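You operate a simulated robot arm through the tools that you are given. There is no shell and no other tool. Be economical: measure what you need, move in short steps, check, and stop when the job is done.

The job below is to be done with a simulated robot arm. You get a single attempt, and the scene is never put back.

## Task
Blow the crumbs out of mould 7, then brush its floor with release agent.
Fine: red lance and red brush; shut the air valve and put both back. Set down upright: red lance. A coat counts when it lies all over at full strength: go over it till it gets no stronger.

The check looks at the end state, three seconds after you hand in, the way a careful person would. Anything else that was tipped, shoved, dropped, spilled or broken makes it a failure.

## Robot
A 6-joint arm with a two-finger parallel gripper, fixed in place. Base frame: the origin is at the foot of the arm, x ahead of it, y to its left, z up; the work surface is at about z = 0.85. Lengths are in m, angles in degrees, forces in N, time in s.
With the tool pointing down near the work surface it reaches from about 0.12 to 0.84 m from the base axis. Its first joint turns from -115.0 to 115.0 degrees. Payload 4.2 kg.
The TCP is the grasp point between the finger pads, 0.023 m short of the fingertips. In the tool frame z runs along the fingers and y along their closing line. Largest opening 0.094 m; finger width 0.038, thickness 0.01; the body of the gripper, 0.054 by 0.096 m, starts 0.039 m behind the TCP.
Orientation is that of the tool frame in the base frame, as a unit quaternion [x, y, z, w]. With the fingers straight down and closing along the base's y, the tool's x points along the base's -x, its y along +y and its z along -z.

## Interface
- The arm moves only by the tool apply_moves. Its argument "moves" is a list that holds one entry, the list of rows, each a list of 7 numbers: the finger opening in m, from 0 to 0.094, then the shift along the base's x, y, z in m, then the turn, a rotation vector about the base's x, y, z in degrees. In form: [[[fingers, tx, ty, tz, rx, ry, rz], ...]]. A call has 1 to 12 rows; each row shifts and turns the commanded pose from where the row before left it. Each row takes 0.2 s and may step no farther than 0.05 m and 8.6 degrees from the row before; otherwise, or with a gripper value out of range, the whole call is refused. Where a pose cannot be reached the arm comes as near as it can. A force on the tool above 60 N (or 10 N above the force at the start of the call, whichever is more), or a blocked arm, ends the call early, and 0.2 s more pass. The fingers move at their own pace (about 0.108 m/s each) and stop on an object; they squeeze with about 44 N. The grip force told is the motor's: it shows also when the fingers shut on nothing. Time passes only in rows, and 0.2 s behind the last, so rows that do not move let the fingers close. It gives the time, the measured TCP pose, the force on the tool (base axes), the opening and the grip force at its end, in the units of the frame above (readings bear some noise), with the torque about the TCP (base axes, N m) and any sound that the robot's microphone picked up, and new pictures: "show" is both (left out), scene, wrist or none.
- Cameras (640 x 400 px; columns grow to the right, rows downward): "scene" is fixed at [0.2064, -0.5067, 1.7363]; the picture's right is [0.68, -0.74, 0.00], its down [-0.38, -0.35, -0.85] and it looks along [0.63, 0.58, -0.52] (base axes); focal length 360 px, centre (320, 200). "wrist" rides on the gripper at [0.086, 0.016, -0.075] in the tool frame; the picture's right is [-0.18, 0.98, 0.00], its down [-0.58, -0.11, -0.81] and it looks along [-0.79, -0.15, 0.59] (tool axes); focal length 243 px, centre (320, 200). There is no depth. A picture from a camera that has moved, and an enlarged one, comes with that camera's place and axes in the base frame and with its lens. The place of the scene camera against the robot may be out by one fixed shift of up to 0.025 m in any direction.
- lift_body(by): slides the trunk up (or, below 0, down) by that many m; the arm rides with it, the base frame stays. It gives what a move gives, with no picture.
- inspect(camera, box): a new picture of the part [left, top, right, bottom] of that camera's present view, enlarged. It takes no simulated time.
- finish_job(): hands the job in; it is judged then, once.

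Work in short steps. Places have to be worked out from the pictures, the camera data and where the tool is seen: move nearer, look again, correct. Check each grasp and each placing, and mend what went wrong. You have 120 turns and 200 pictures in all, those below and enlarged ones among them. Open the gripper and draw the arm clear of the work before you hand the job in, unless the task says otherwise; then end with one line.

The tools are called after "Request:" by a JSON object that holds its "api" and its "payload". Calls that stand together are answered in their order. apply_moves: Moves the arm, as the interface text tells. Its arguments: {"type":"object","properties":{"moves":{"type":"array","items":{"type":"array","items":{"type":"array","items":{"type":"number"}}}},"show":{"type":"string","enum":["both","scene","wrist","none"]}},"required":["moves"]} The other tools are called the same way: lift_body (by) slides the trunk up or down; inspect (camera, box) takes an enlarged picture of a part of a camera's view; finish_job () hands the job in.

At the start:

```text
t: 0.0
ee_pos: [0.6037, 0.0156, 1.4477]
ee_rot: [0.0, 1.0, 0.001, 0.0]
ft_force: [-0.8, 0.0, -0.6]
wrist_torque: [0.01, -0.01, -0.01]
gripper_width: 0.094
gripper_force: 0.0
trunk travel left (down, up): [-0.9, 0.09]
```

scene: 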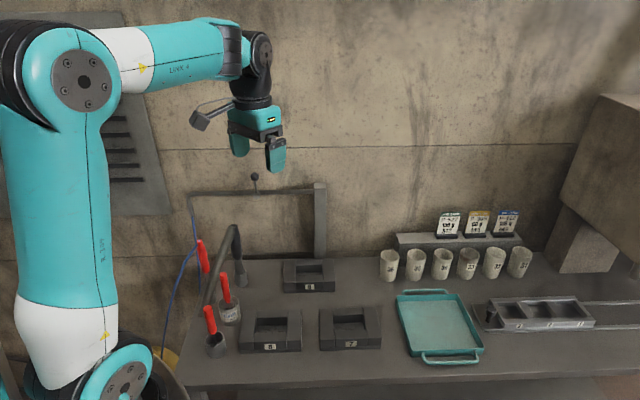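
wrist: 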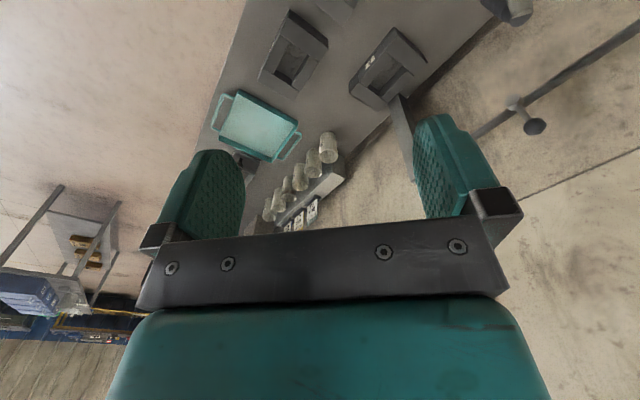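

The scene shows moulds, red-handled tools and a valve at the left; I enlarge those areas first.

Request:
{"api": "inspect", "payload": {"camera": "scene", "box": [160, 160, 400, 370]}}

Request:
{"api": "inspect", "payload": {"camera": "scene", "box": [180, 220, 280, 370]}}

Request:
{"api": "inspect", "payload": {"camera": "scene", "box": [300, 290, 400, 360]}}

```text
1.90 times, centred on (280, 265) of scene
camera zoom: at [0.2064, -0.5067, 1.7363], right [0.68, -0.74, 0.0], down [-0.38, -0.35, -0.85], along [0.63, 0.58, -0.52], focal length 686 px, centre (396, 76)
```

zoom: 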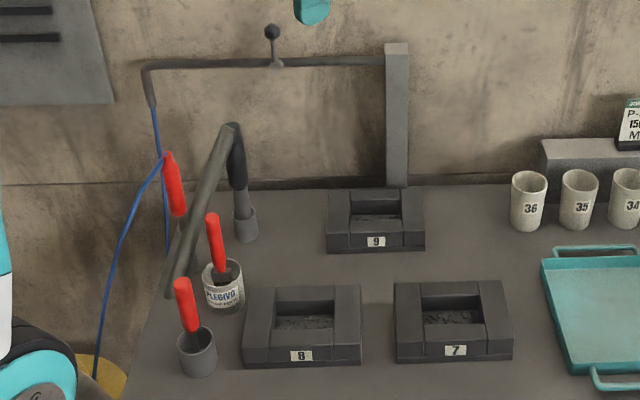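

```text
2.67 times, centred on (230, 295) of scene
camera zoom: at [0.2064, -0.5067, 1.7363], right [0.68, -0.74, 0.0], down [-0.38, -0.35, -0.85], along [0.63, 0.58, -0.52], focal length 960 px, centre (560, -53)
```

zoom: 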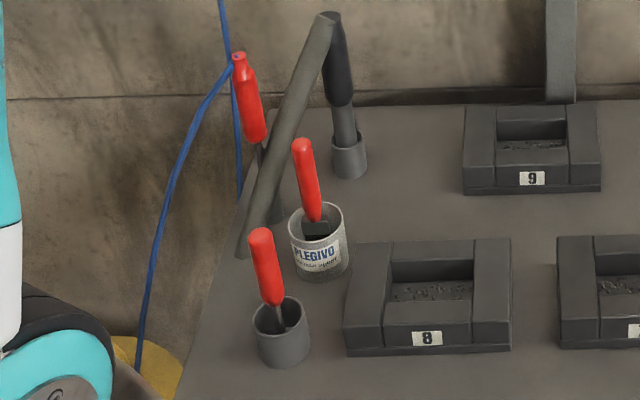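

```text
5.71 times, centred on (350, 325) of scene
camera zoom: at [0.2064, -0.5067, 1.7363], right [0.68, -0.74, 0.0], down [-0.38, -0.35, -0.85], along [0.63, 0.58, -0.52], focal length 2057 px, centre (149, -514)
```

zoom: 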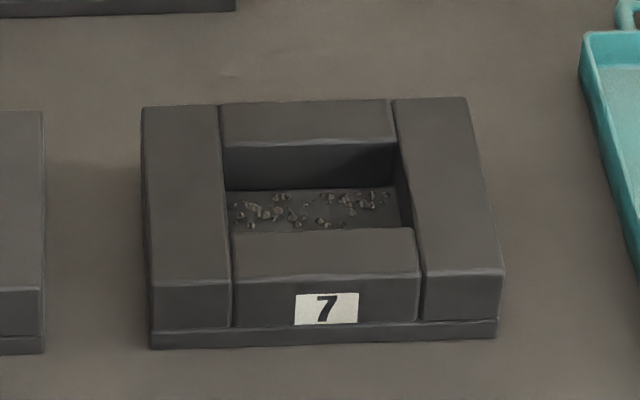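

I estimate mould 7 near (0.78,-0.10), the agent pot near (0.58,0.21), a cup near (0.49,0.14), the lance near (0.57,0.32), and the valve knob near (0.82,0.34,1.2). I'll draw back and yaw left to look with the wrist camera.

Request:
{"api": "apply_moves", "payload": {"moves": [[[0.094, -0.04, 0, -0.01, 0, 0, 8], [0.094, -0.04, 0, -0.01, 0, 0, 8], [0.094, -0.04, 0, -0.01, 0, 0, 8], [0.094, -0.04, 0, -0.01, 0, 0, 8], [0.094, -0.04, 0, -0.01, 0, 0, 8], [0.094, -0.04, 0, -0.01, 0, 0, 8]]]}}

```text
t: 1.4
ee_pos: [0.401, 0.0437, 1.3726]
ee_rot: [-0.407, 0.913, -0.001, 0.0]
ft_force: [-0.4, 0.2, 0.0]
wrist_torque: [0.01, 0.05, 0.01]
gripper_width: 0.0939
gripper_force: 0.0
out of reach, approached as far as the arm can: row 5, 6
trunk travel left (down, up): [-0.9, 0.09]
camera wrist: at [0.3301, -0.01, 1.4458], right [-0.61, 0.79, 0.0], down [0.47, 0.36, 0.81], along [0.64, 0.49, -0.59], focal length 243 px, centre (320, 200)
```

scene: 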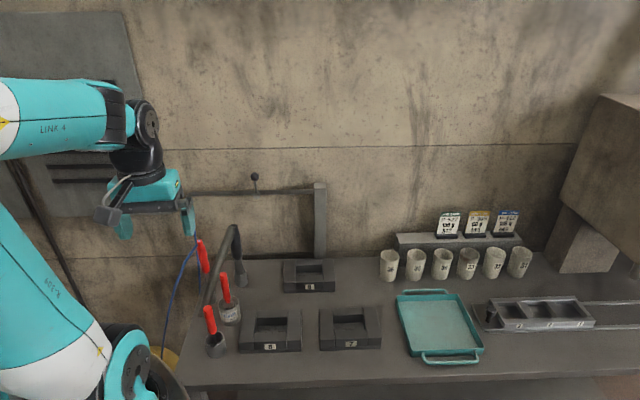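
wrist: 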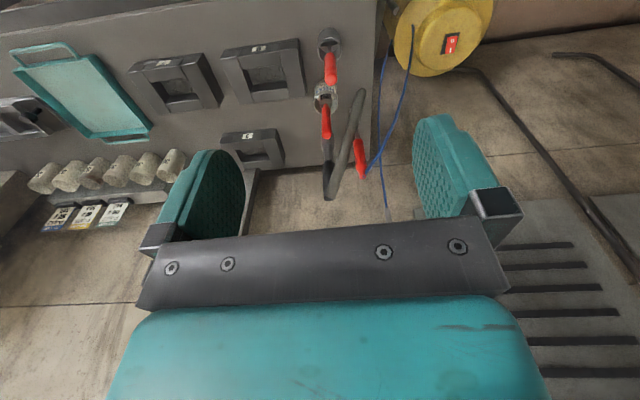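

I'll enlarge the tools in the wrist view.

Request:
{"api": "inspect", "payload": {"camera": "wrist", "box": [290, 10, 410, 210]}}

Request:
{"api": "inspect", "payload": {"camera": "scene", "box": [180, 165, 340, 265]}}

```text
2.00 times, centred on (350, 110) of wrist
camera zoom: at [0.3301, -0.01, 1.4458], right [-0.61, 0.79, 0.0], down [0.47, 0.36, 0.81], along [0.64, 0.49, -0.59], focal length 485 px, centre (260, 380)
```

zoom: 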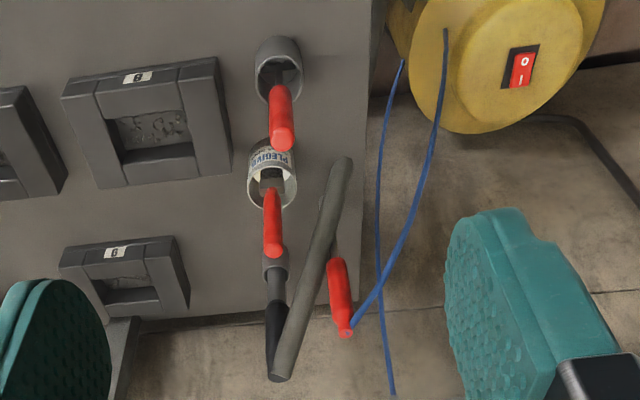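

```text
4.00 times, centred on (260, 215) of scene
camera zoom: at [0.2064, -0.5067, 1.7363], right [0.68, -0.74, 0.0], down [-0.38, -0.35, -0.85], along [0.63, 0.58, -0.52], focal length 1440 px, centre (560, 140)
```

zoom: 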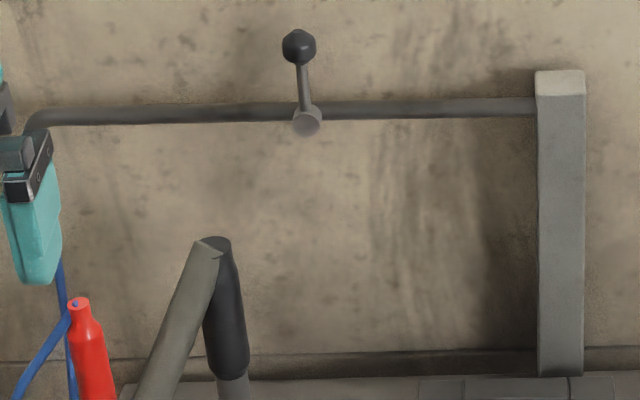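

The upright lever on the back pipe is the valve (knob up, crosswise to the pipe, so probably shut), and the red lance with the blue hose stands at the left edge. I'll go lower for a closer look at the lance and pots.

Request:
{"api": "apply_moves", "payload": {"moves": [[[0.094, -0.02, 0.01, -0.04, 0, 0, 0], [0.094, -0.02, 0.01, -0.04, 0, 0, 0], [0.094, 0, 0.02, -0.04, 0, 0, 0], [0.094, 0, 0.02, -0.04, 0, 0, 0]]], "show": "wrist"}}

```text
t: 2.4
ee_pos: [0.3622, 0.1065, 1.2148]
ee_rot: [-0.406, 0.914, 0.0, 0.0]
ft_force: [-0.7, 0.3, -0.6]
wrist_torque: [0.04, -0.03, 0.03]
gripper_width: 0.0941
gripper_force: 0.0
out of reach, approached as far as the arm can: row 3
trunk travel left (down, up): [-0.9, 0.09]
camera wrist: at [0.2925, 0.0534, 1.2884], right [-0.61, 0.8, 0.0], down [0.47, 0.36, 0.81], along [0.64, 0.49, -0.59], focal length 243 px, centre (320, 200)
```

wrist: 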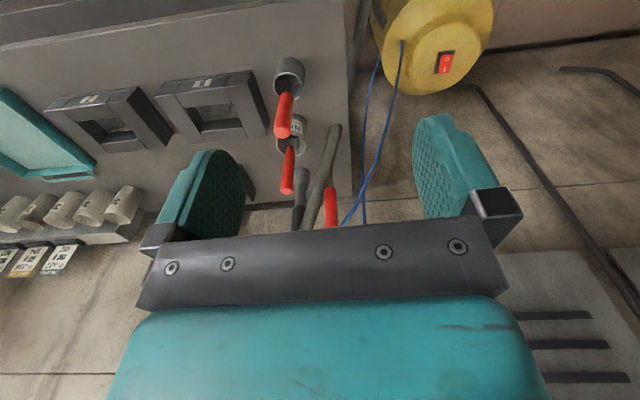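

Triangulating, the red lance handle runs from about (0.557,0.267,1.133) to (0.546,0.245,1.045). I need to understand the grey bar next to it, so I enlarge this view.

Request:
{"api": "inspect", "payload": {"camera": "wrist", "box": [250, 40, 390, 240]}}

Request:
{"api": "inspect", "payload": {"camera": "scene", "box": [190, 220, 260, 310]}}

```text
2.00 times, centred on (320, 140) of wrist
camera zoom: at [0.2925, 0.0534, 1.2884], right [-0.61, 0.8, 0.0], down [0.47, 0.36, 0.81], along [0.64, 0.49, -0.59], focal length 485 px, centre (320, 320)
```

zoom: 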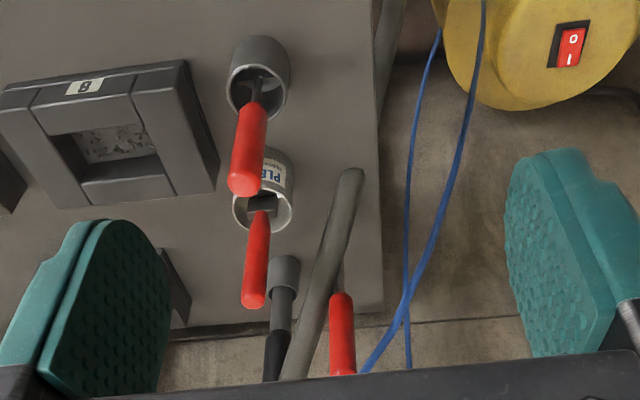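

```text
4.44 times, centred on (225, 265) of scene
camera zoom: at [0.2064, -0.5067, 1.7363], right [0.68, -0.74, 0.0], down [-0.38, -0.35, -0.85], along [0.63, 0.58, -0.52], focal length 1600 px, centre (742, -89)
```

zoom: 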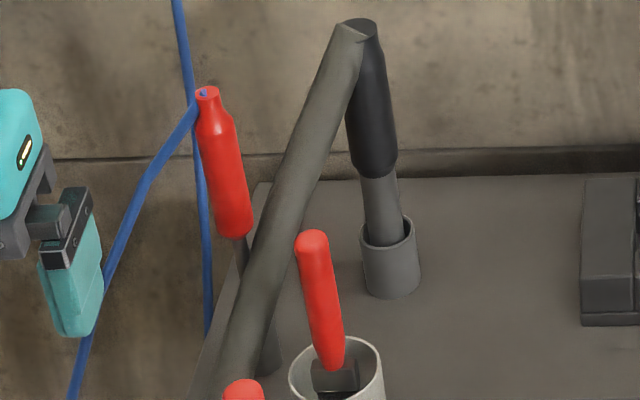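

The grey bar is a thick hose of the black lance that ends on the table near (0.52,0.26), in front of the red lance. Next I check the two red-handled tools in the cup and the pot.

Request:
{"api": "inspect", "payload": {"camera": "wrist", "box": [265, 50, 345, 120]}}

Request:
{"api": "inspect", "payload": {"camera": "scene", "box": [195, 265, 255, 365]}}

```text
5.71 times, centred on (305, 85) of wrist
camera zoom: at [0.2925, 0.0534, 1.2884], right [-0.61, 0.8, 0.0], down [0.47, 0.36, 0.81], along [0.64, 0.49, -0.59], focal length 1386 px, centre (406, 857)
```

zoom: 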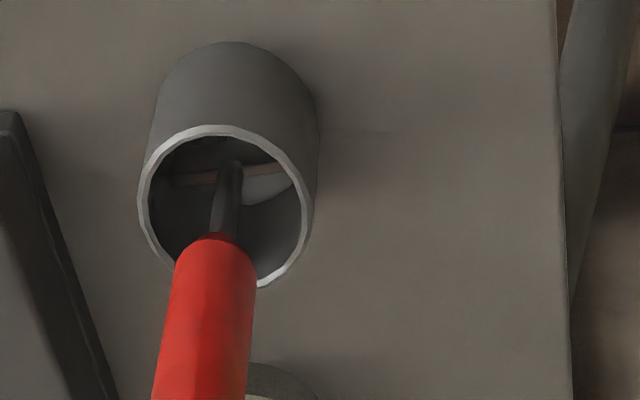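

```text
4.00 times, centred on (225, 315) of scene
camera zoom: at [0.2064, -0.5067, 1.7363], right [0.68, -0.74, 0.0], down [-0.38, -0.35, -0.85], along [0.63, 0.58, -0.52], focal length 1440 px, centre (700, -260)
```

zoom: 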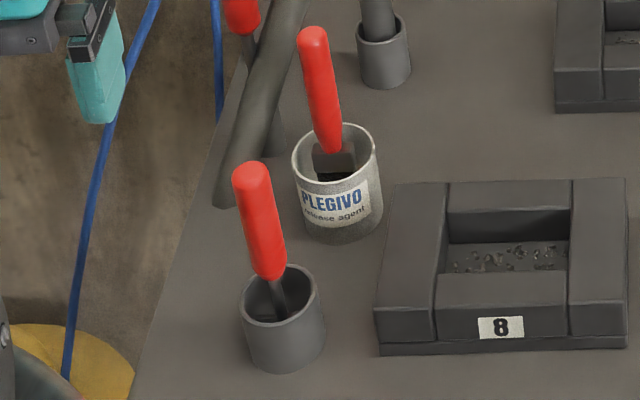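

The cup tool is a flat scraper-like thing, and the brush is the one standing in the PLEGIVO release-agent pot. Next I get a look at the valve from above.

Request:
{"api": "apply_moves", "payload": {"moves": [[[0.094, 0.03, 0, 0.05, 0, 0, 0], [0.094, 0.03, 0, 0.04, 0, 0, 0], [0.094, 0.04, 0, 0.03, 0, 0, -3], [0.094, 0.04, 0.01, 0.03, 0, 0, -4], [0.094, 0.04, 0.01, 0.03, 0, 0, -4]]], "show": "wrist"}}

```text
refused: row 1 steps farther than a row can; nothing moved
```

The step was too large; I repeat with smaller ones.

Request:
{"api": "apply_moves", "payload": {"moves": [[[0.094, 0.02, 0, 0.04, 0, 0, 0], [0.094, 0.02, 0, 0.04, 0, 0, 0], [0.094, 0.035, 0, 0.03, 0, 0, -3], [0.094, 0.035, 0.005, 0.03, 0, 0, -4], [0.094, 0.035, 0.005, 0.03, 0, 0, -4], [0.094, 0.035, 0.005, 0.02, 0, 0, 0]]], "show": "wrist"}}

```text
t: 3.8
ee_pos: [0.5432, 0.1209, 1.4047]
ee_rot: [-0.317, 0.948, -0.001, -0.001]
ft_force: [-0.7, -1.0, 0.4]
wrist_torque: [-0.01, 0.0, -0.02]
gripper_width: 0.0941
gripper_force: 0.1
trunk travel left (down, up): [-0.9, 0.09]
camera wrist: at [0.463, 0.082, 1.4789], right [-0.44, 0.9, 0.0], down [0.53, 0.26, 0.81], along [0.72, 0.36, -0.59], focal length 243 px, centre (320, 200)
```

wrist: 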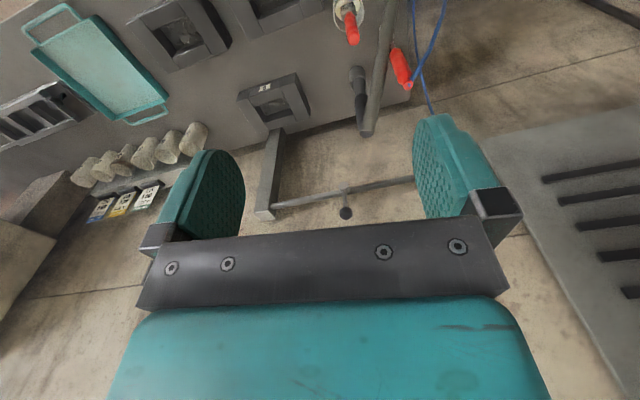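

Request:
{"api": "inspect", "payload": {"camera": "wrist", "box": [240, 100, 440, 225]}}

Request:
{"api": "inspect", "payload": {"camera": "wrist", "box": [320, 0, 440, 140]}}

```text
3.20 times, centred on (340, 162) of wrist
camera zoom: at [0.463, 0.082, 1.4789], right [-0.44, 0.9, 0.0], down [0.53, 0.26, 0.81], along [0.72, 0.36, -0.59], focal length 776 px, centre (256, 320)
```

zoom: 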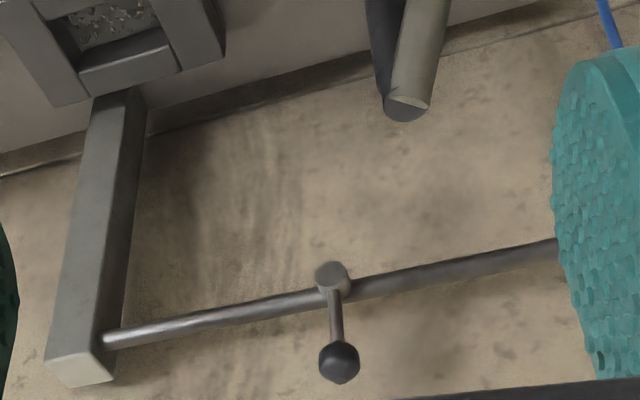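

```text
2.86 times, centred on (380, 70) of wrist
camera zoom: at [0.463, 0.082, 1.4789], right [-0.44, 0.9, 0.0], down [0.53, 0.26, 0.81], along [0.72, 0.36, -0.59], focal length 693 px, centre (149, 571)
```

zoom: 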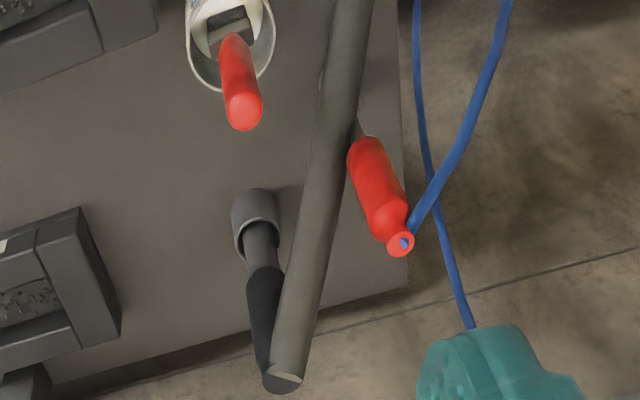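

The valve knob triangulates to (0.790,0.300,1.225) on a pivot at (0.788,0.300,1.161), and the pipe runs along (0.69,-0.72). With fingers shut, I pitch the tool forward about 48° and move to a standoff on the left side of the knob.

Request:
{"api": "apply_moves", "payload": {"moves": [[[0, 0.0246, 0.023, -0.015, 0, 0, 8], [0, 0.0246, 0.023, -0.015, 5.6, -5.6, 0], [0, 0.0246, 0.023, -0.015, 5.6, -5.6, 0], [0, 0.0246, 0.023, -0.015, 5.6, -5.6, 0], [0, 0.0246, 0.023, -0.015, 5.6, -5.6, 0], [0, 0.0246, 0.023, -0.015, 5.6, -5.6, 0], [0, 0.0246, 0.023, -0.015, 5.6, -5.6, 0]]]}}

```text
t: 5.4
ee_pos: [0.7158, 0.2836, 1.3004]
ee_rot: [-0.35, 0.845, 0.155, 0.374]
ft_force: [-0.6, 0.1, -0.4]
wrist_torque: [-0.02, 0.01, 0.02]
gripper_width: 0.0
gripper_force: 42.4
trunk travel left (down, up): [-0.9, 0.09]
camera wrist: at [0.6227, 0.2143, 1.2858], right [-0.61, 0.78, 0.14], down [-0.07, -0.22, 0.97], along [0.79, 0.58, 0.19], focal length 243 px, centre (320, 200)
```

scene: 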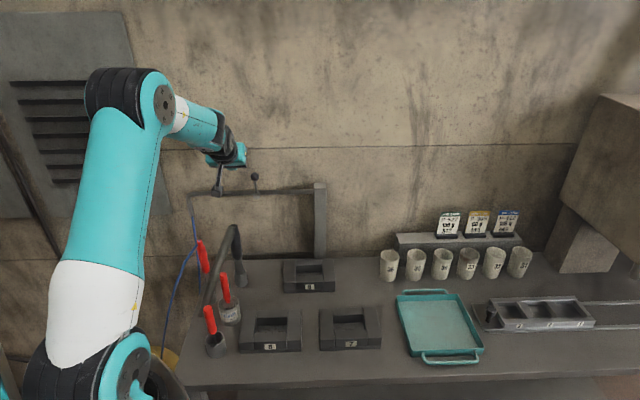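
wrist: 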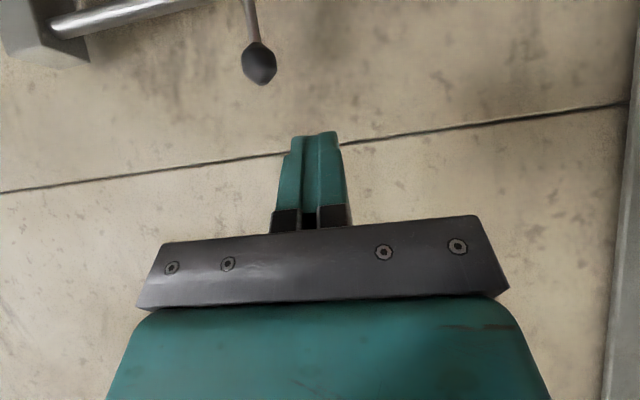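

The knob shows to the left of (in the picture) the fingers as planned. I advance so the fingers stand beside the knob.

Request:
{"api": "apply_moves", "payload": {"moves": [[[0, 0.0155, 0.015, -0.025, 0, 0, 0], [0, 0.0155, 0.015, -0.025, 0, 0, 0], [0, 0.0155, 0.015, -0.025, 0, 0, 0]]]}}

Request:
{"api": "inspect", "payload": {"camera": "scene", "box": [200, 140, 300, 210]}}

```text
t: 6.2
ee_pos: [0.7615, 0.3278, 1.2252]
ee_rot: [-0.35, 0.845, 0.154, 0.373]
ft_force: [-1.2, -0.6, 0.6]
wrist_torque: [0.02, 0.02, 0.01]
gripper_width: 0.0001
gripper_force: 42.6
trunk travel left (down, up): [-0.9, 0.09]
camera wrist: at [0.6691, 0.2591, 1.2107], right [-0.61, 0.78, 0.14], down [-0.07, -0.22, 0.97], along [0.79, 0.58, 0.19], focal length 243 px, centre (320, 200)
```

scene: 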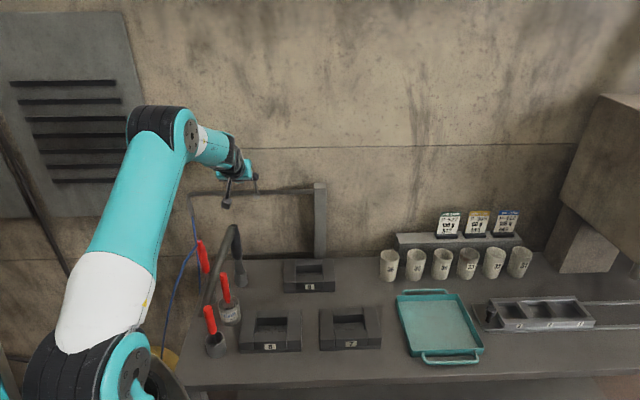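
wrist: 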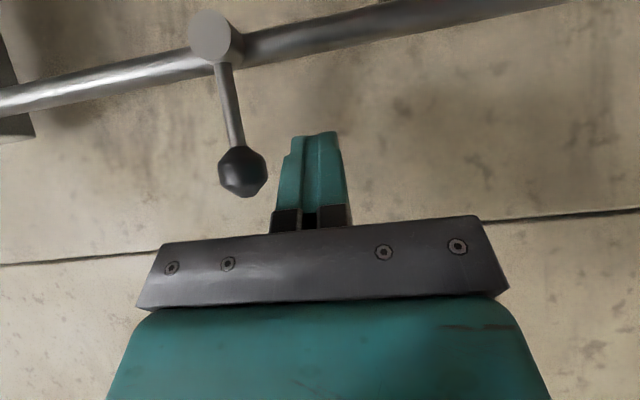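

```text
5.71 times, centred on (250, 175) of scene
camera zoom: at [0.2064, -0.5067, 1.7363], right [0.68, -0.74, 0.0], down [-0.38, -0.35, -0.85], along [0.63, 0.58, -0.52], focal length 2057 px, centre (720, 343)
```

zoom: 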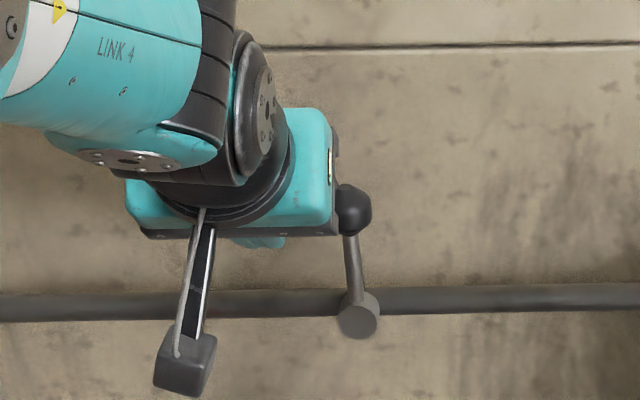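

The finger stands about 4 cm left of the knob at the right depth. I push right in small steps and watch the force and listen.

Request:
{"api": "apply_moves", "payload": {"moves": [[[0, 0.0124, -0.013, 0, 0, 0, 0], [0, 0.0083, -0.0086, 0.002, 0, 0, 0], [0, 0.0083, -0.0086, 0.002, 0, 0, 0]]], "show": "wrist"}}

```text
t: 7.2
ee_pos: [0.7785, 0.3108, 1.2253]
ee_rot: [-0.364, 0.841, 0.167, 0.363]
ft_force: [-21.2, 27.7, -1.1]
wrist_torque: [0.27, 0.19, 0.5]
gripper_width: 0.0001
gripper_force: 42.3
trunk travel left (down, up): [-0.9, 0.09]
stopped in row 3: the force on the tool passed its limit at 62 N (the readings are from after the stop); the commanded pose is now the measured one
camera wrist: at [0.6877, 0.2388, 1.2128], right [-0.63, 0.76, 0.15], down [-0.04, -0.23, 0.97], along [0.77, 0.61, 0.17], focal length 243 px, centre (320, 200)
```

wrist: 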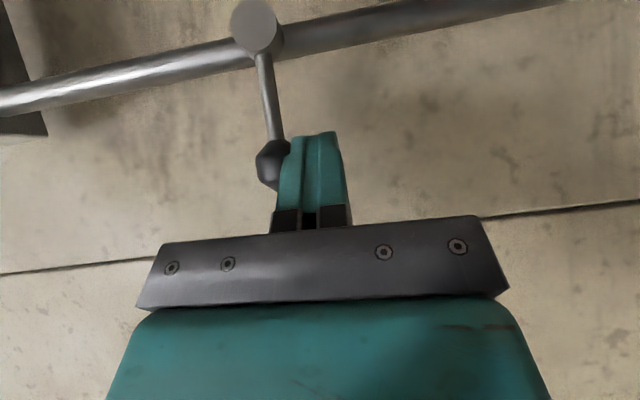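

The lever is blocked to the right, so it must open to the left. I back off, go up and round to the other side of the knob.

Request:
{"api": "apply_moves", "payload": {"moves": [[[0, -0.0138, 0.0144, 0, 0, 0, 0], [0, -0.02, -0.02, 0.03, 0, 0, 0], [0, -0.02, -0.02, 0.03, 0, 0, 0], [0, 0.025, -0.026, 0.01, 0, 0, 0], [0, 0.025, -0.026, 0, 0, 0, 0], [0, 0.0175, -0.018, 0, 0, 0, 0]]], "show": "wrist"}}

```text
t: 8.6
ee_pos: [0.7971, 0.2088, 1.2947]
ee_rot: [-0.359, 0.844, 0.163, 0.364]
ft_force: [-0.9, 0.0, -0.7]
wrist_torque: [-0.01, 0.01, -0.02]
gripper_width: 0.0
gripper_force: 42.4
trunk travel left (down, up): [-0.9, 0.09]
camera wrist: at [0.7055, 0.1374, 1.2821], right [-0.62, 0.77, 0.15], down [-0.05, -0.22, 0.97], along [0.78, 0.6, 0.17], focal length 243 px, centre (320, 200)
```

wrist: 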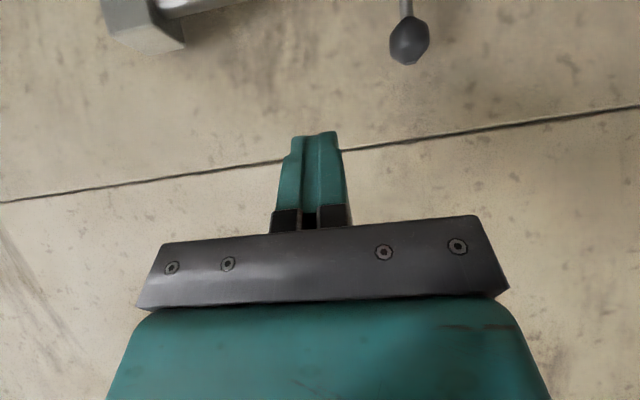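

The knob is now to the right of the fingers in the picture. I advance to its right-hand side.

Request:
{"api": "apply_moves", "payload": {"moves": [[[0, 0.009, 0.02, -0.023, 0, 0, 0], [0, 0.007, 0.021, -0.024, 0, 0, 0], [0, 0.007, 0.021, -0.023, 0, 0, 0]]], "show": "wrist"}}

```text
t: 9.4
ee_pos: [0.8184, 0.2704, 1.2238]
ee_rot: [-0.358, 0.844, 0.162, 0.365]
ft_force: [0.8, -0.3, 0.2]
wrist_torque: [-0.01, -0.01, -0.03]
gripper_width: 0.0
gripper_force: 42.1
trunk travel left (down, up): [-0.9, 0.09]
camera wrist: at [0.7279, 0.1991, 1.2115], right [-0.62, 0.77, 0.15], down [-0.05, -0.22, 0.97], along [0.78, 0.6, 0.17], focal length 243 px, centre (320, 200)
```

wrist: 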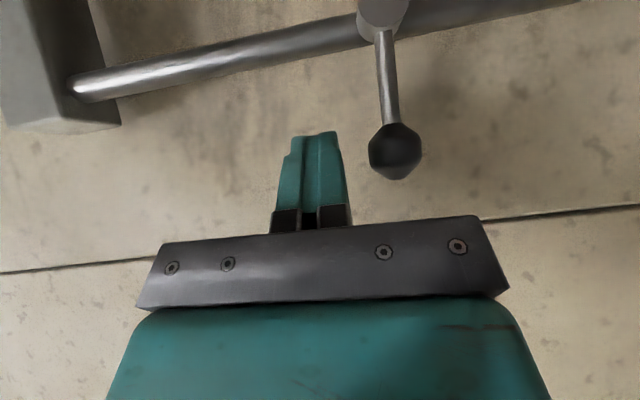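

Now I push left (-p) in small steps.

Request:
{"api": "apply_moves", "payload": {"moves": [[[0, -0.0124, 0.013, 0, 0, 0, 0], [0, -0.0083, 0.0086, 0.002, 0, 0, 0], [0, -0.0083, 0.0086, 0.002, 0, 0, 0]]], "show": "wrist"}}

```text
t: 10.2
ee_pos: [0.7902, 0.3013, 1.2284]
ee_rot: [-0.359, 0.844, 0.162, 0.364]
ft_force: [0.6, 0.6, -0.4]
wrist_torque: [0.01, -0.01, 0.0]
gripper_width: 0.0
gripper_force: 42.4
trunk travel left (down, up): [-0.9, 0.09]
camera wrist: at [0.6997, 0.2303, 1.216], right [-0.62, 0.77, 0.15], down [-0.05, -0.22, 0.97], along [0.78, 0.6, 0.17], focal length 243 px, centre (320, 200)
```

wrist: 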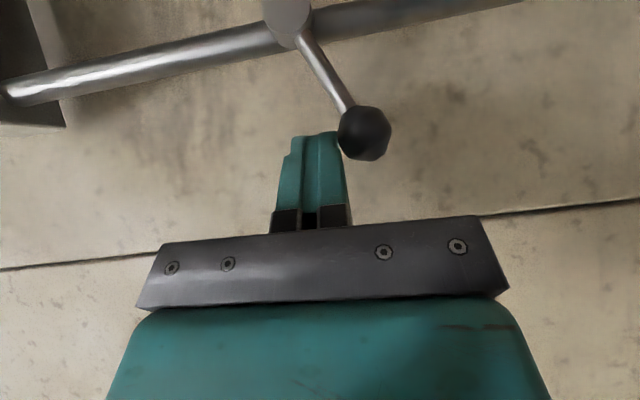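

The lever turns freely to the left. I follow the arc down to lay it along the pipe.

Request:
{"api": "apply_moves", "payload": {"moves": [[[0, -0.0166, 0.0173, -0.002, 0, 0, 0], [0, -0.013, 0.0137, -0.0105, 0, 0, 0], [0, -0.0104, 0.0108, -0.0155, 0, 0, 0], [0, -0.004, 0.004, -0.009, 0, 0, 0]]], "show": "both"}}

```text
t: 11.2
ee_pos: [0.7467, 0.348, 1.19]
ee_rot: [-0.359, 0.844, 0.163, 0.364]
ft_force: [0.3, 0.2, 0.8]
wrist_torque: [0.0, 0.02, -0.02]
gripper_width: 0.0001
gripper_force: 41.9
trunk travel left (down, up): [-0.9, 0.09]
camera wrist: at [0.6552, 0.276, 1.1788], right [-0.62, 0.77, 0.15], down [-0.05, -0.22, 0.97], along [0.78, 0.6, 0.17], focal length 243 px, centre (320, 200)
```

scene: 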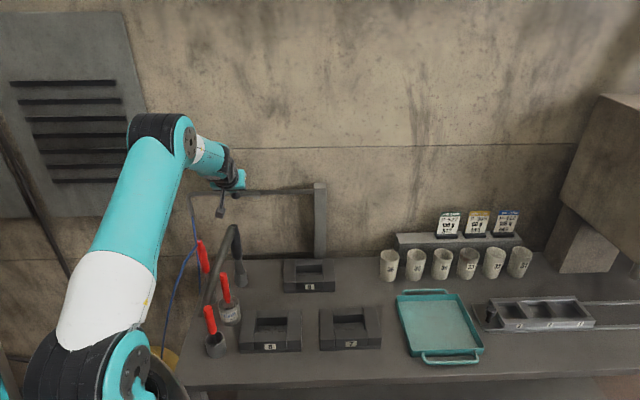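
wrist: 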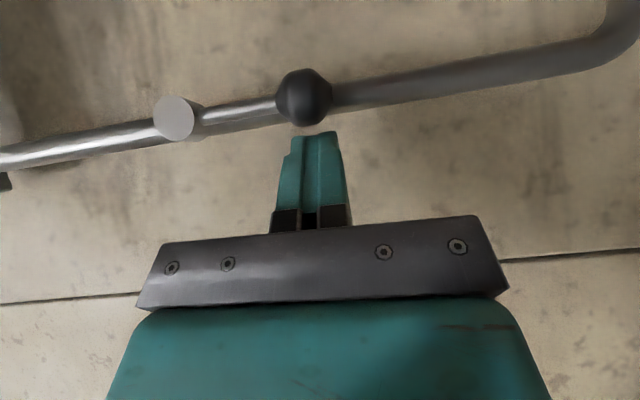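

The lever now lies along the pipe, so the valve is open. I retract, yaw to about 30°, and go to a standoff behind the red lance handle (grip point about (0.569,0.283,1.045)) with a small opening.

Request:
{"api": "apply_moves", "payload": {"moves": [[[0, -0.022, -0.022, 0.03, 0, 0, 0], [0, -0.022, -0.022, 0.03, 0, 0, 0], [0.05, -0.03, -0.02, 0.01, 0, 0, -8.5], [0.05, -0.04, -0.01, 0, 0, 0, -8.5], [0.05, -0.045, -0.015, 0, 0, 0, 0], [0.05, -0.045, -0.01, -0.015, 0, 0, 0], [0.05, -0.045, -0.01, -0.015, 0, 0, 0]]], "show": "both"}}

```text
t: 12.8
ee_pos: [0.4975, 0.2384, 1.2308]
ee_rot: [-0.23, 0.888, 0.107, 0.383]
ft_force: [-0.7, -0.3, -0.2]
wrist_torque: [0.04, 0.01, -0.02]
gripper_width: 0.0502
gripper_force: 0.0
trunk travel left (down, up): [-0.9, 0.09]
camera wrist: at [0.3894, 0.1964, 1.2188], right [-0.37, 0.92, 0.15], down [-0.11, -0.2, 0.97], along [0.92, 0.35, 0.17], focal length 243 px, centre (320, 200)
```

scene: 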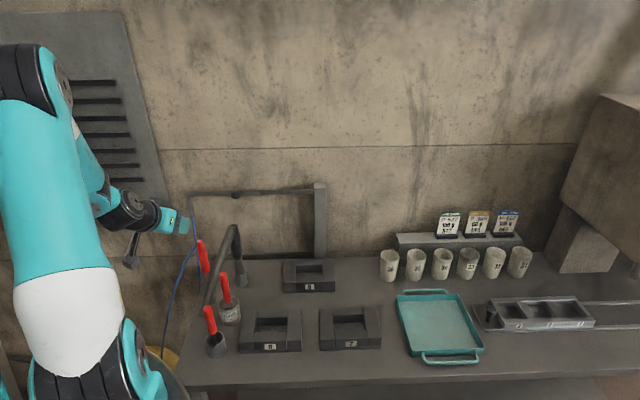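
wrist: 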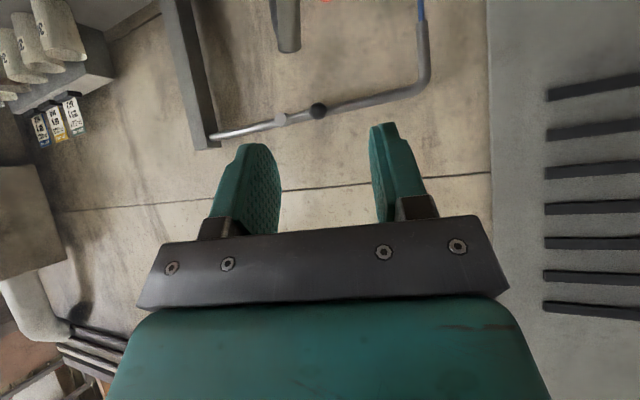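

Now I lower to the standoff and look at the lance between the fingers.

Request:
{"api": "apply_moves", "payload": {"moves": [[[0.05, -0.003, 0, -0.049, 0, 0, 0], [0.05, -0.003, 0, -0.049, 0, 0, 0]]], "show": "both"}}

Request:
{"api": "inspect", "payload": {"camera": "scene", "box": [150, 200, 270, 310]}}

```text
t: 13.4
ee_pos: [0.4912, 0.2391, 1.1346]
ee_rot: [-0.231, 0.887, 0.109, 0.384]
ft_force: [-0.2, -1.6, 0.3]
wrist_torque: [0.05, -0.03, 0.02]
gripper_width: 0.0502
gripper_force: 0.1
trunk travel left (down, up): [-0.9, 0.09]
camera wrist: at [0.3826, 0.1961, 1.1214], right [-0.37, 0.92, 0.15], down [-0.11, -0.2, 0.97], along [0.92, 0.35, 0.17], focal length 243 px, centre (320, 200)
```

scene: 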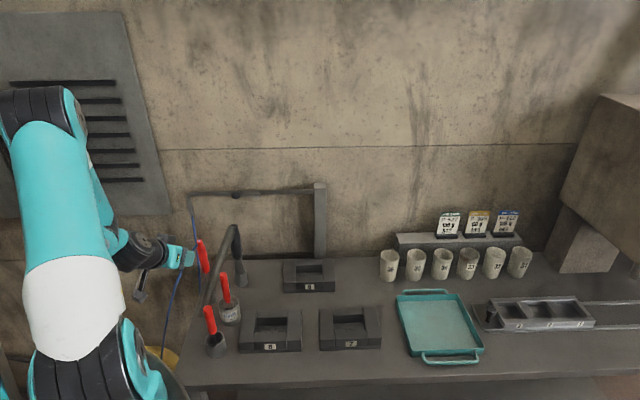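
wrist: 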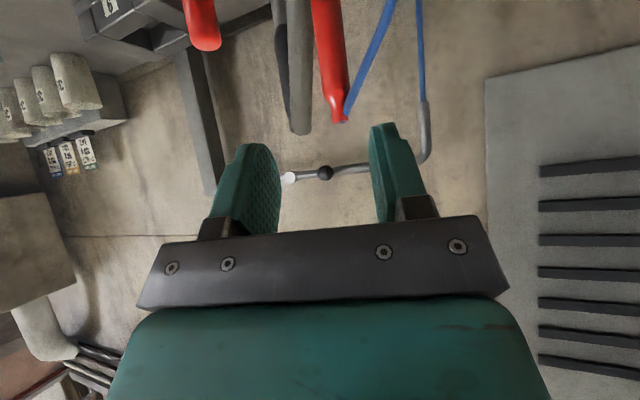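

```text
3.64 times, centred on (210, 255) of scene
camera zoom: at [0.2064, -0.5067, 1.7363], right [0.68, -0.74, 0.0], down [-0.38, -0.35, -0.85], along [0.63, 0.58, -0.52], focal length 1309 px, centre (720, 0)
```

zoom: 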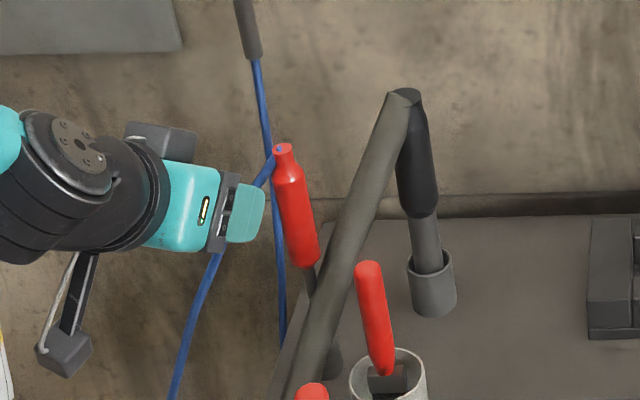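

The lance lies straight ahead on the approach line. I advance two thirds of the way and look.

Request:
{"api": "apply_moves", "payload": {"moves": [[[0.05, 0.026, 0.015, -0.029, 0, 0, 0], [0.05, 0.026, 0.015, -0.029, 0, 0, 0]]], "show": "both"}}

Request:
{"api": "inspect", "payload": {"camera": "scene", "box": [150, 200, 270, 310]}}

```text
t: 14.0
ee_pos: [0.542, 0.2682, 1.074]
ee_rot: [-0.23, 0.887, 0.107, 0.385]
ft_force: [-1.6, -0.2, -0.7]
wrist_torque: [0.0, -0.03, -0.01]
gripper_width: 0.05
gripper_force: 0.1
trunk travel left (down, up): [-0.9, 0.09]
camera wrist: at [0.4352, 0.2263, 1.0633], right [-0.37, 0.92, 0.15], down [-0.11, -0.2, 0.97], along [0.92, 0.35, 0.18], focal length 243 px, centre (320, 200)
```

scene: 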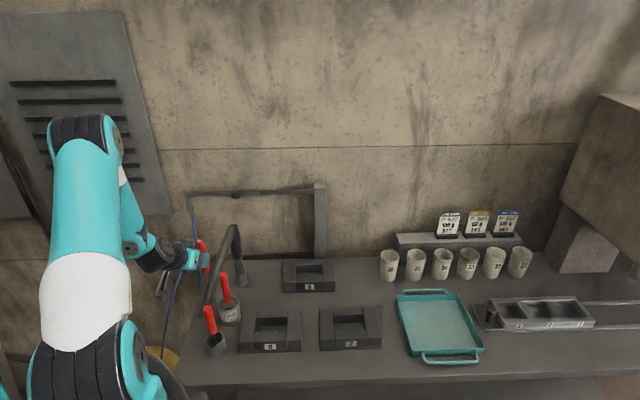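
wrist: 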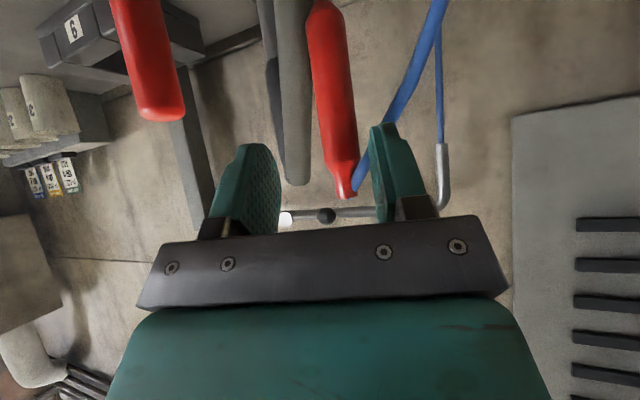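

```text
3.64 times, centred on (210, 255) of scene
camera zoom: at [0.2064, -0.5067, 1.7363], right [0.68, -0.74, 0.0], down [-0.38, -0.35, -0.85], along [0.63, 0.58, -0.52], focal length 1309 px, centre (720, 0)
```

zoom: 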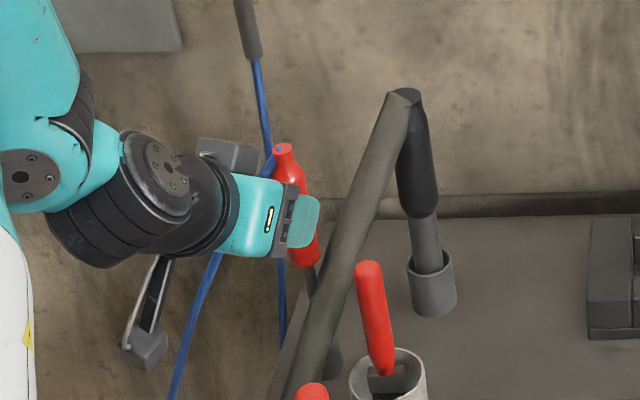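

The lance handle is between the fingers' lines. I advance the last bit and close.

Request:
{"api": "apply_moves", "payload": {"moves": [[[0.05, 0.014, 0.009, -0.015, 0, 0, 0], [0.05, 0.012, 0.008, -0.012, 0, 0, 0]]], "show": "both"}}

Request:
{"api": "inspect", "payload": {"camera": "scene", "box": [170, 220, 250, 300]}}

```text
t: 14.6
ee_pos: [0.5692, 0.2855, 1.0485]
ee_rot: [-0.23, 0.888, 0.107, 0.384]
ft_force: [0.7, 0.7, 0.7]
wrist_torque: [0.01, 0.01, 0.01]
gripper_width: 0.05
gripper_force: 0.0
trunk travel left (down, up): [-0.9, 0.09]
camera wrist: at [0.4616, 0.2429, 1.0359], right [-0.37, 0.92, 0.15], down [-0.11, -0.2, 0.97], along [0.92, 0.35, 0.17], focal length 243 px, centre (320, 200)
```

scene: 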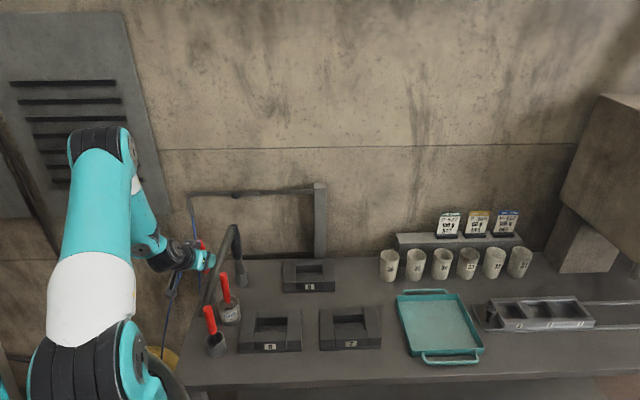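
wrist: 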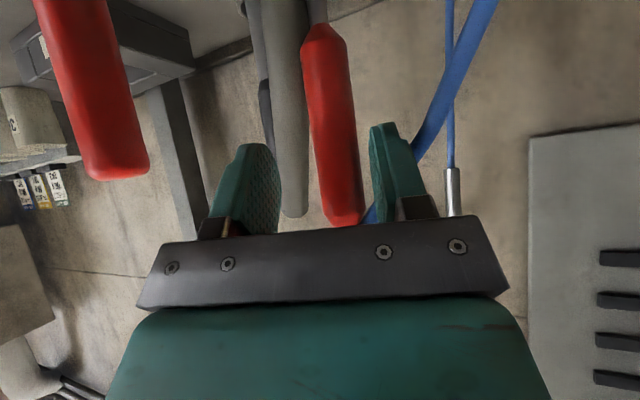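

```text
5.00 times, centred on (210, 260) of scene
camera zoom: at [0.2064, -0.5067, 1.7363], right [0.68, -0.74, 0.0], down [-0.38, -0.35, -0.85], along [0.63, 0.58, -0.52], focal length 1800 px, centre (870, -100)
```

zoom: 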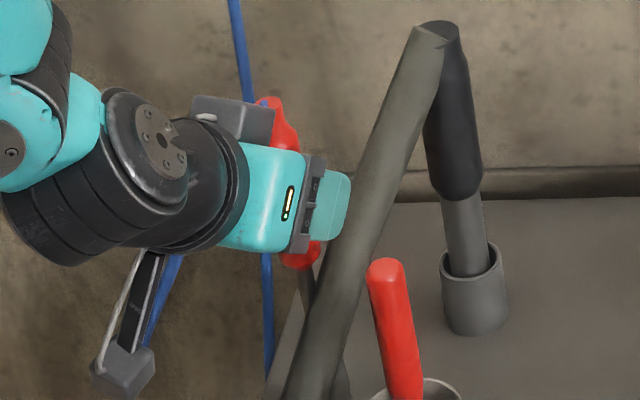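

The handle sits at TCP depth between the pads. I close on it.

Request:
{"api": "apply_moves", "payload": {"moves": [[[0.0, 0, 0, 0, 0, 0, 0], [0.0, 0, 0, 0, 0, 0, 0], [0.0, 0, 0, 0, 0, 0, 0]]], "show": "wrist"}}

```text
t: 15.4
ee_pos: [0.5697, 0.2844, 1.0492]
ee_rot: [-0.23, 0.887, 0.108, 0.384]
ft_force: [-0.7, 1.5, -0.1]
wrist_torque: [0.22, 0.14, 0.04]
gripper_width: 0.0237
gripper_force: 43.8
trunk travel left (down, up): [-0.9, 0.09]
camera wrist: at [0.4613, 0.2432, 1.0359], right [-0.37, 0.92, 0.15], down [-0.11, -0.2, 0.97], along [0.92, 0.35, 0.17], focal length 243 px, centre (320, 200)
```

wrist: 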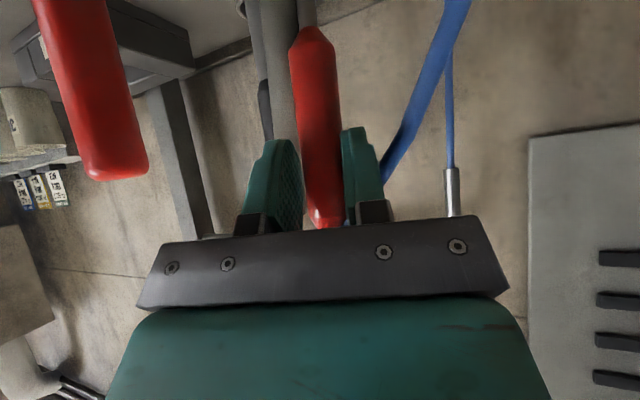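

Gripped (0.0237 m). I lift straight up slowly and check.

Request:
{"api": "apply_moves", "payload": {"moves": [[[0.0, 0, 0, 0.03, 0, 0, 0], [0.0, 0, 0, 0.04, 0, 0, 0], [0.0, 0, 0, 0.04, 0, 0, 0], [0.0, 0, 0, 0.045, 0, 0, 0], [0.0, 0, 0, 0.045, 0, 0, 0]]], "show": "both"}}

Request:
{"api": "inspect", "payload": {"camera": "scene", "box": [140, 170, 260, 310]}}

```text
t: 16.6
ee_pos: [0.57, 0.2839, 1.2507]
ee_rot: [-0.23, 0.888, 0.106, 0.383]
ft_force: [0.3, 1.1, -1.0]
wrist_torque: [0.01, 0.06, 0.02]
gripper_width: 0.0235
gripper_force: 43.6
trunk travel left (down, up): [-0.9, 0.09]
camera wrist: at [0.4621, 0.2427, 1.2378], right [-0.37, 0.92, 0.15], down [-0.11, -0.2, 0.97], along [0.92, 0.35, 0.17], focal length 243 px, centre (320, 200)
```

scene: 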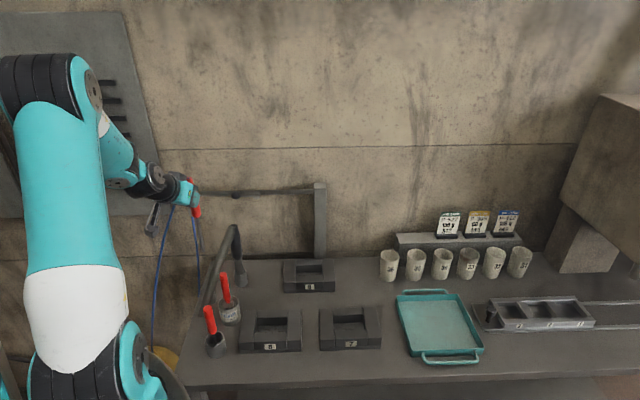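
wrist: 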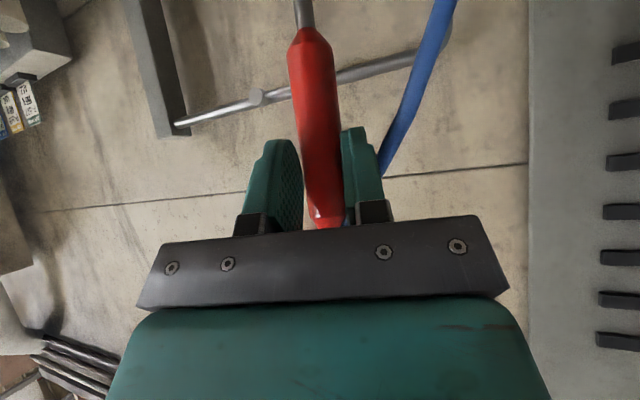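

```text
2.86 times, centred on (200, 240) of scene
camera zoom: at [0.2064, -0.5067, 1.7363], right [0.68, -0.74, 0.0], down [-0.38, -0.35, -0.85], along [0.63, 0.58, -0.52], focal length 1028 px, centre (663, 86)
```

zoom: 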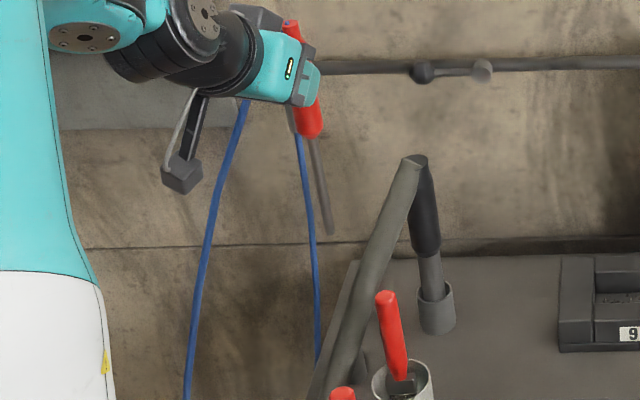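

The lance is out, vertical, tip about 0.178 m below the TCP. I estimate mould 7's pocket as centred (0.782,-0.092), about 9 x 5.5 cm, rim z≈0.898 and floor z≈0.867. I carry the lance over high up.

Request:
{"api": "apply_moves", "payload": {"moves": [[[0.0, 0.0236, -0.0418, 0, 0, 0, -4], [0.0, 0.0236, -0.0418, 0, 0, 0, -4], [0.0, 0.0236, -0.0418, 0, 0, 0, -4], [0.0, 0.0236, -0.0418, 0, 0, 0, -4], [0.0, 0.0236, -0.0418, 0, 0, 0, -4], [0.0, 0.0236, -0.0418, 0, 0, 0, -4], [0.0, 0.0236, -0.0418, 0, 0, 0, -4], [0.0, 0.0236, -0.0418, 0, 0, 0, -4], [0.0, 0.0236, -0.0418, 0, 0, 0, -4]]], "show": "both"}}

Request:
{"api": "inspect", "payload": {"camera": "scene", "box": [280, 190, 440, 360]}}

```text
t: 18.6
ee_pos: [0.7814, -0.0916, 1.2493]
ee_rot: [0.055, 0.916, -0.017, 0.398]
ft_force: [-0.6, 0.8, -1.1]
wrist_torque: [-0.01, 0.02, -0.01]
gripper_width: 0.0235
gripper_force: 44.1
trunk travel left (down, up): [-0.9, 0.09]
camera wrist: at [0.6701, -0.0619, 1.2365], right [0.24, 0.96, 0.15], down [-0.21, -0.1, 0.97], along [0.95, -0.26, 0.17], focal length 243 px, centre (320, 200)
```

scene: 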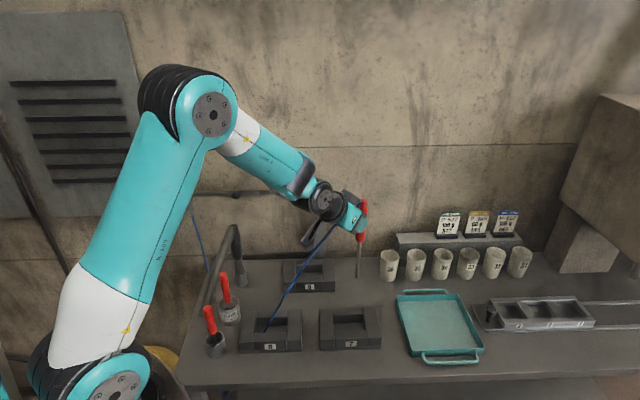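
wrist: 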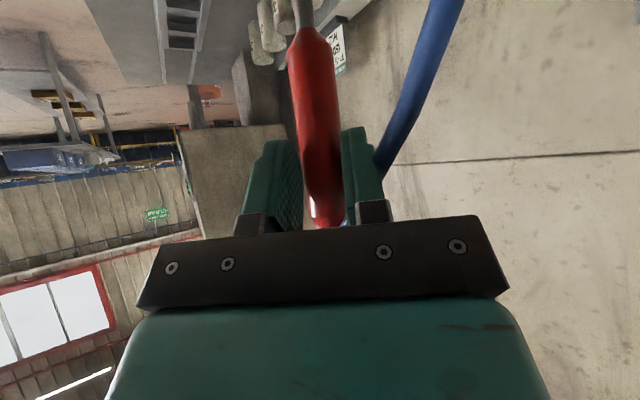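

```text
2.35 times, centred on (360, 275) of scene
camera zoom: at [0.2064, -0.5067, 1.7363], right [0.68, -0.74, 0.0], down [-0.38, -0.35, -0.85], along [0.63, 0.58, -0.52], focal length 847 px, centre (226, 24)
```

zoom: 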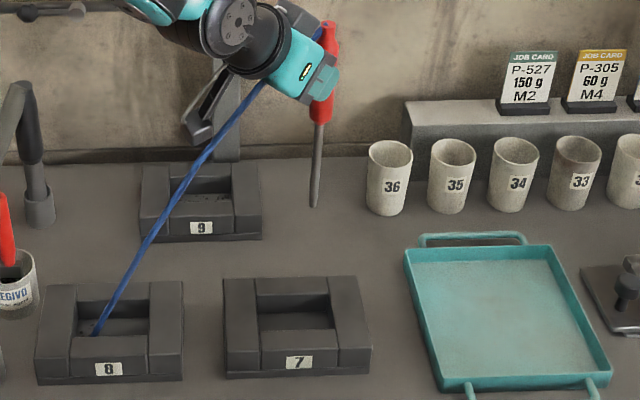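

The mould 7 pocket already looks different; I look closer at moulds 7 and 8.

Request:
{"api": "inspect", "payload": {"camera": "scene", "box": [300, 290, 400, 360]}}

Request:
{"api": "inspect", "payload": {"camera": "scene", "box": [230, 255, 340, 360]}}

```text
5.71 times, centred on (350, 325) of scene
camera zoom: at [0.2064, -0.5067, 1.7363], right [0.68, -0.74, 0.0], down [-0.38, -0.35, -0.85], along [0.63, 0.58, -0.52], focal length 2057 px, centre (149, -514)
```

zoom: 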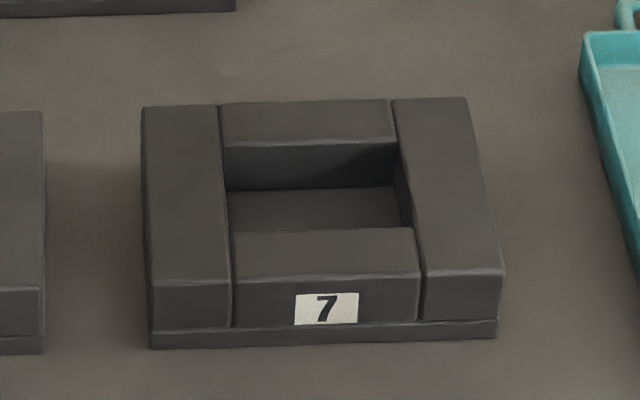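

```text
3.81 times, centred on (285, 308) of scene
camera zoom: at [0.2064, -0.5067, 1.7363], right [0.68, -0.74, 0.0], down [-0.38, -0.35, -0.85], along [0.63, 0.58, -0.52], focal length 1371 px, centre (453, -210)
```

zoom: 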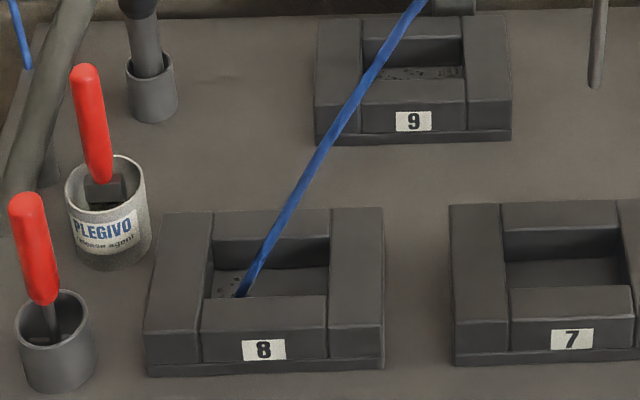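

From 20 cm up the jet already cleared what is visible in mould 7. I lower the tip to just above the rim and sweep the pocket to get any hidden crumbs.

Request:
{"api": "apply_moves", "payload": {"moves": [[[0.0, 0, 0, -0.045, 0, 0, 0], [0.0, 0, 0, -0.045, 0, 0, 0], [0.0, 0, 0, -0.04, 0, 0, 0], [0.0, 0, 0, -0.025, 0, 0, 0]]], "show": "scene"}}

Request:
{"api": "inspect", "payload": {"camera": "scene", "box": [300, 270, 400, 360]}}

```text
t: 19.6
ee_pos: [0.7822, -0.0911, 1.0934]
ee_rot: [0.056, 0.915, -0.017, 0.398]
ft_force: [-0.1, -0.4, -0.6]
wrist_torque: [0.02, 0.05, 0.01]
gripper_width: 0.0236
gripper_force: 44.6
trunk travel left (down, up): [-0.9, 0.09]
```

scene: 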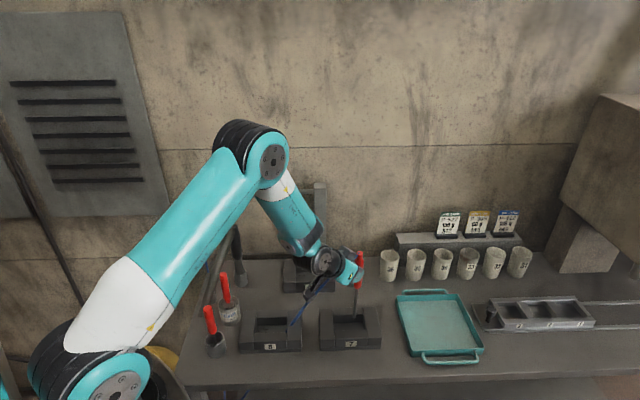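

```text
4.44 times, centred on (350, 315) of scene
camera zoom: at [0.2064, -0.5067, 1.7363], right [0.68, -0.74, 0.0], down [-0.38, -0.35, -0.85], along [0.63, 0.58, -0.52], focal length 1600 px, centre (187, -311)
```

zoom: 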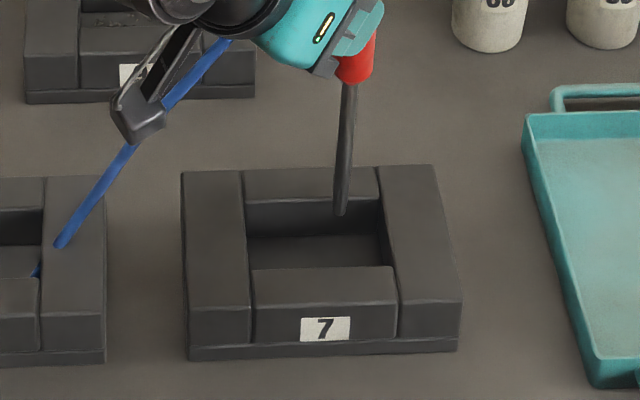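

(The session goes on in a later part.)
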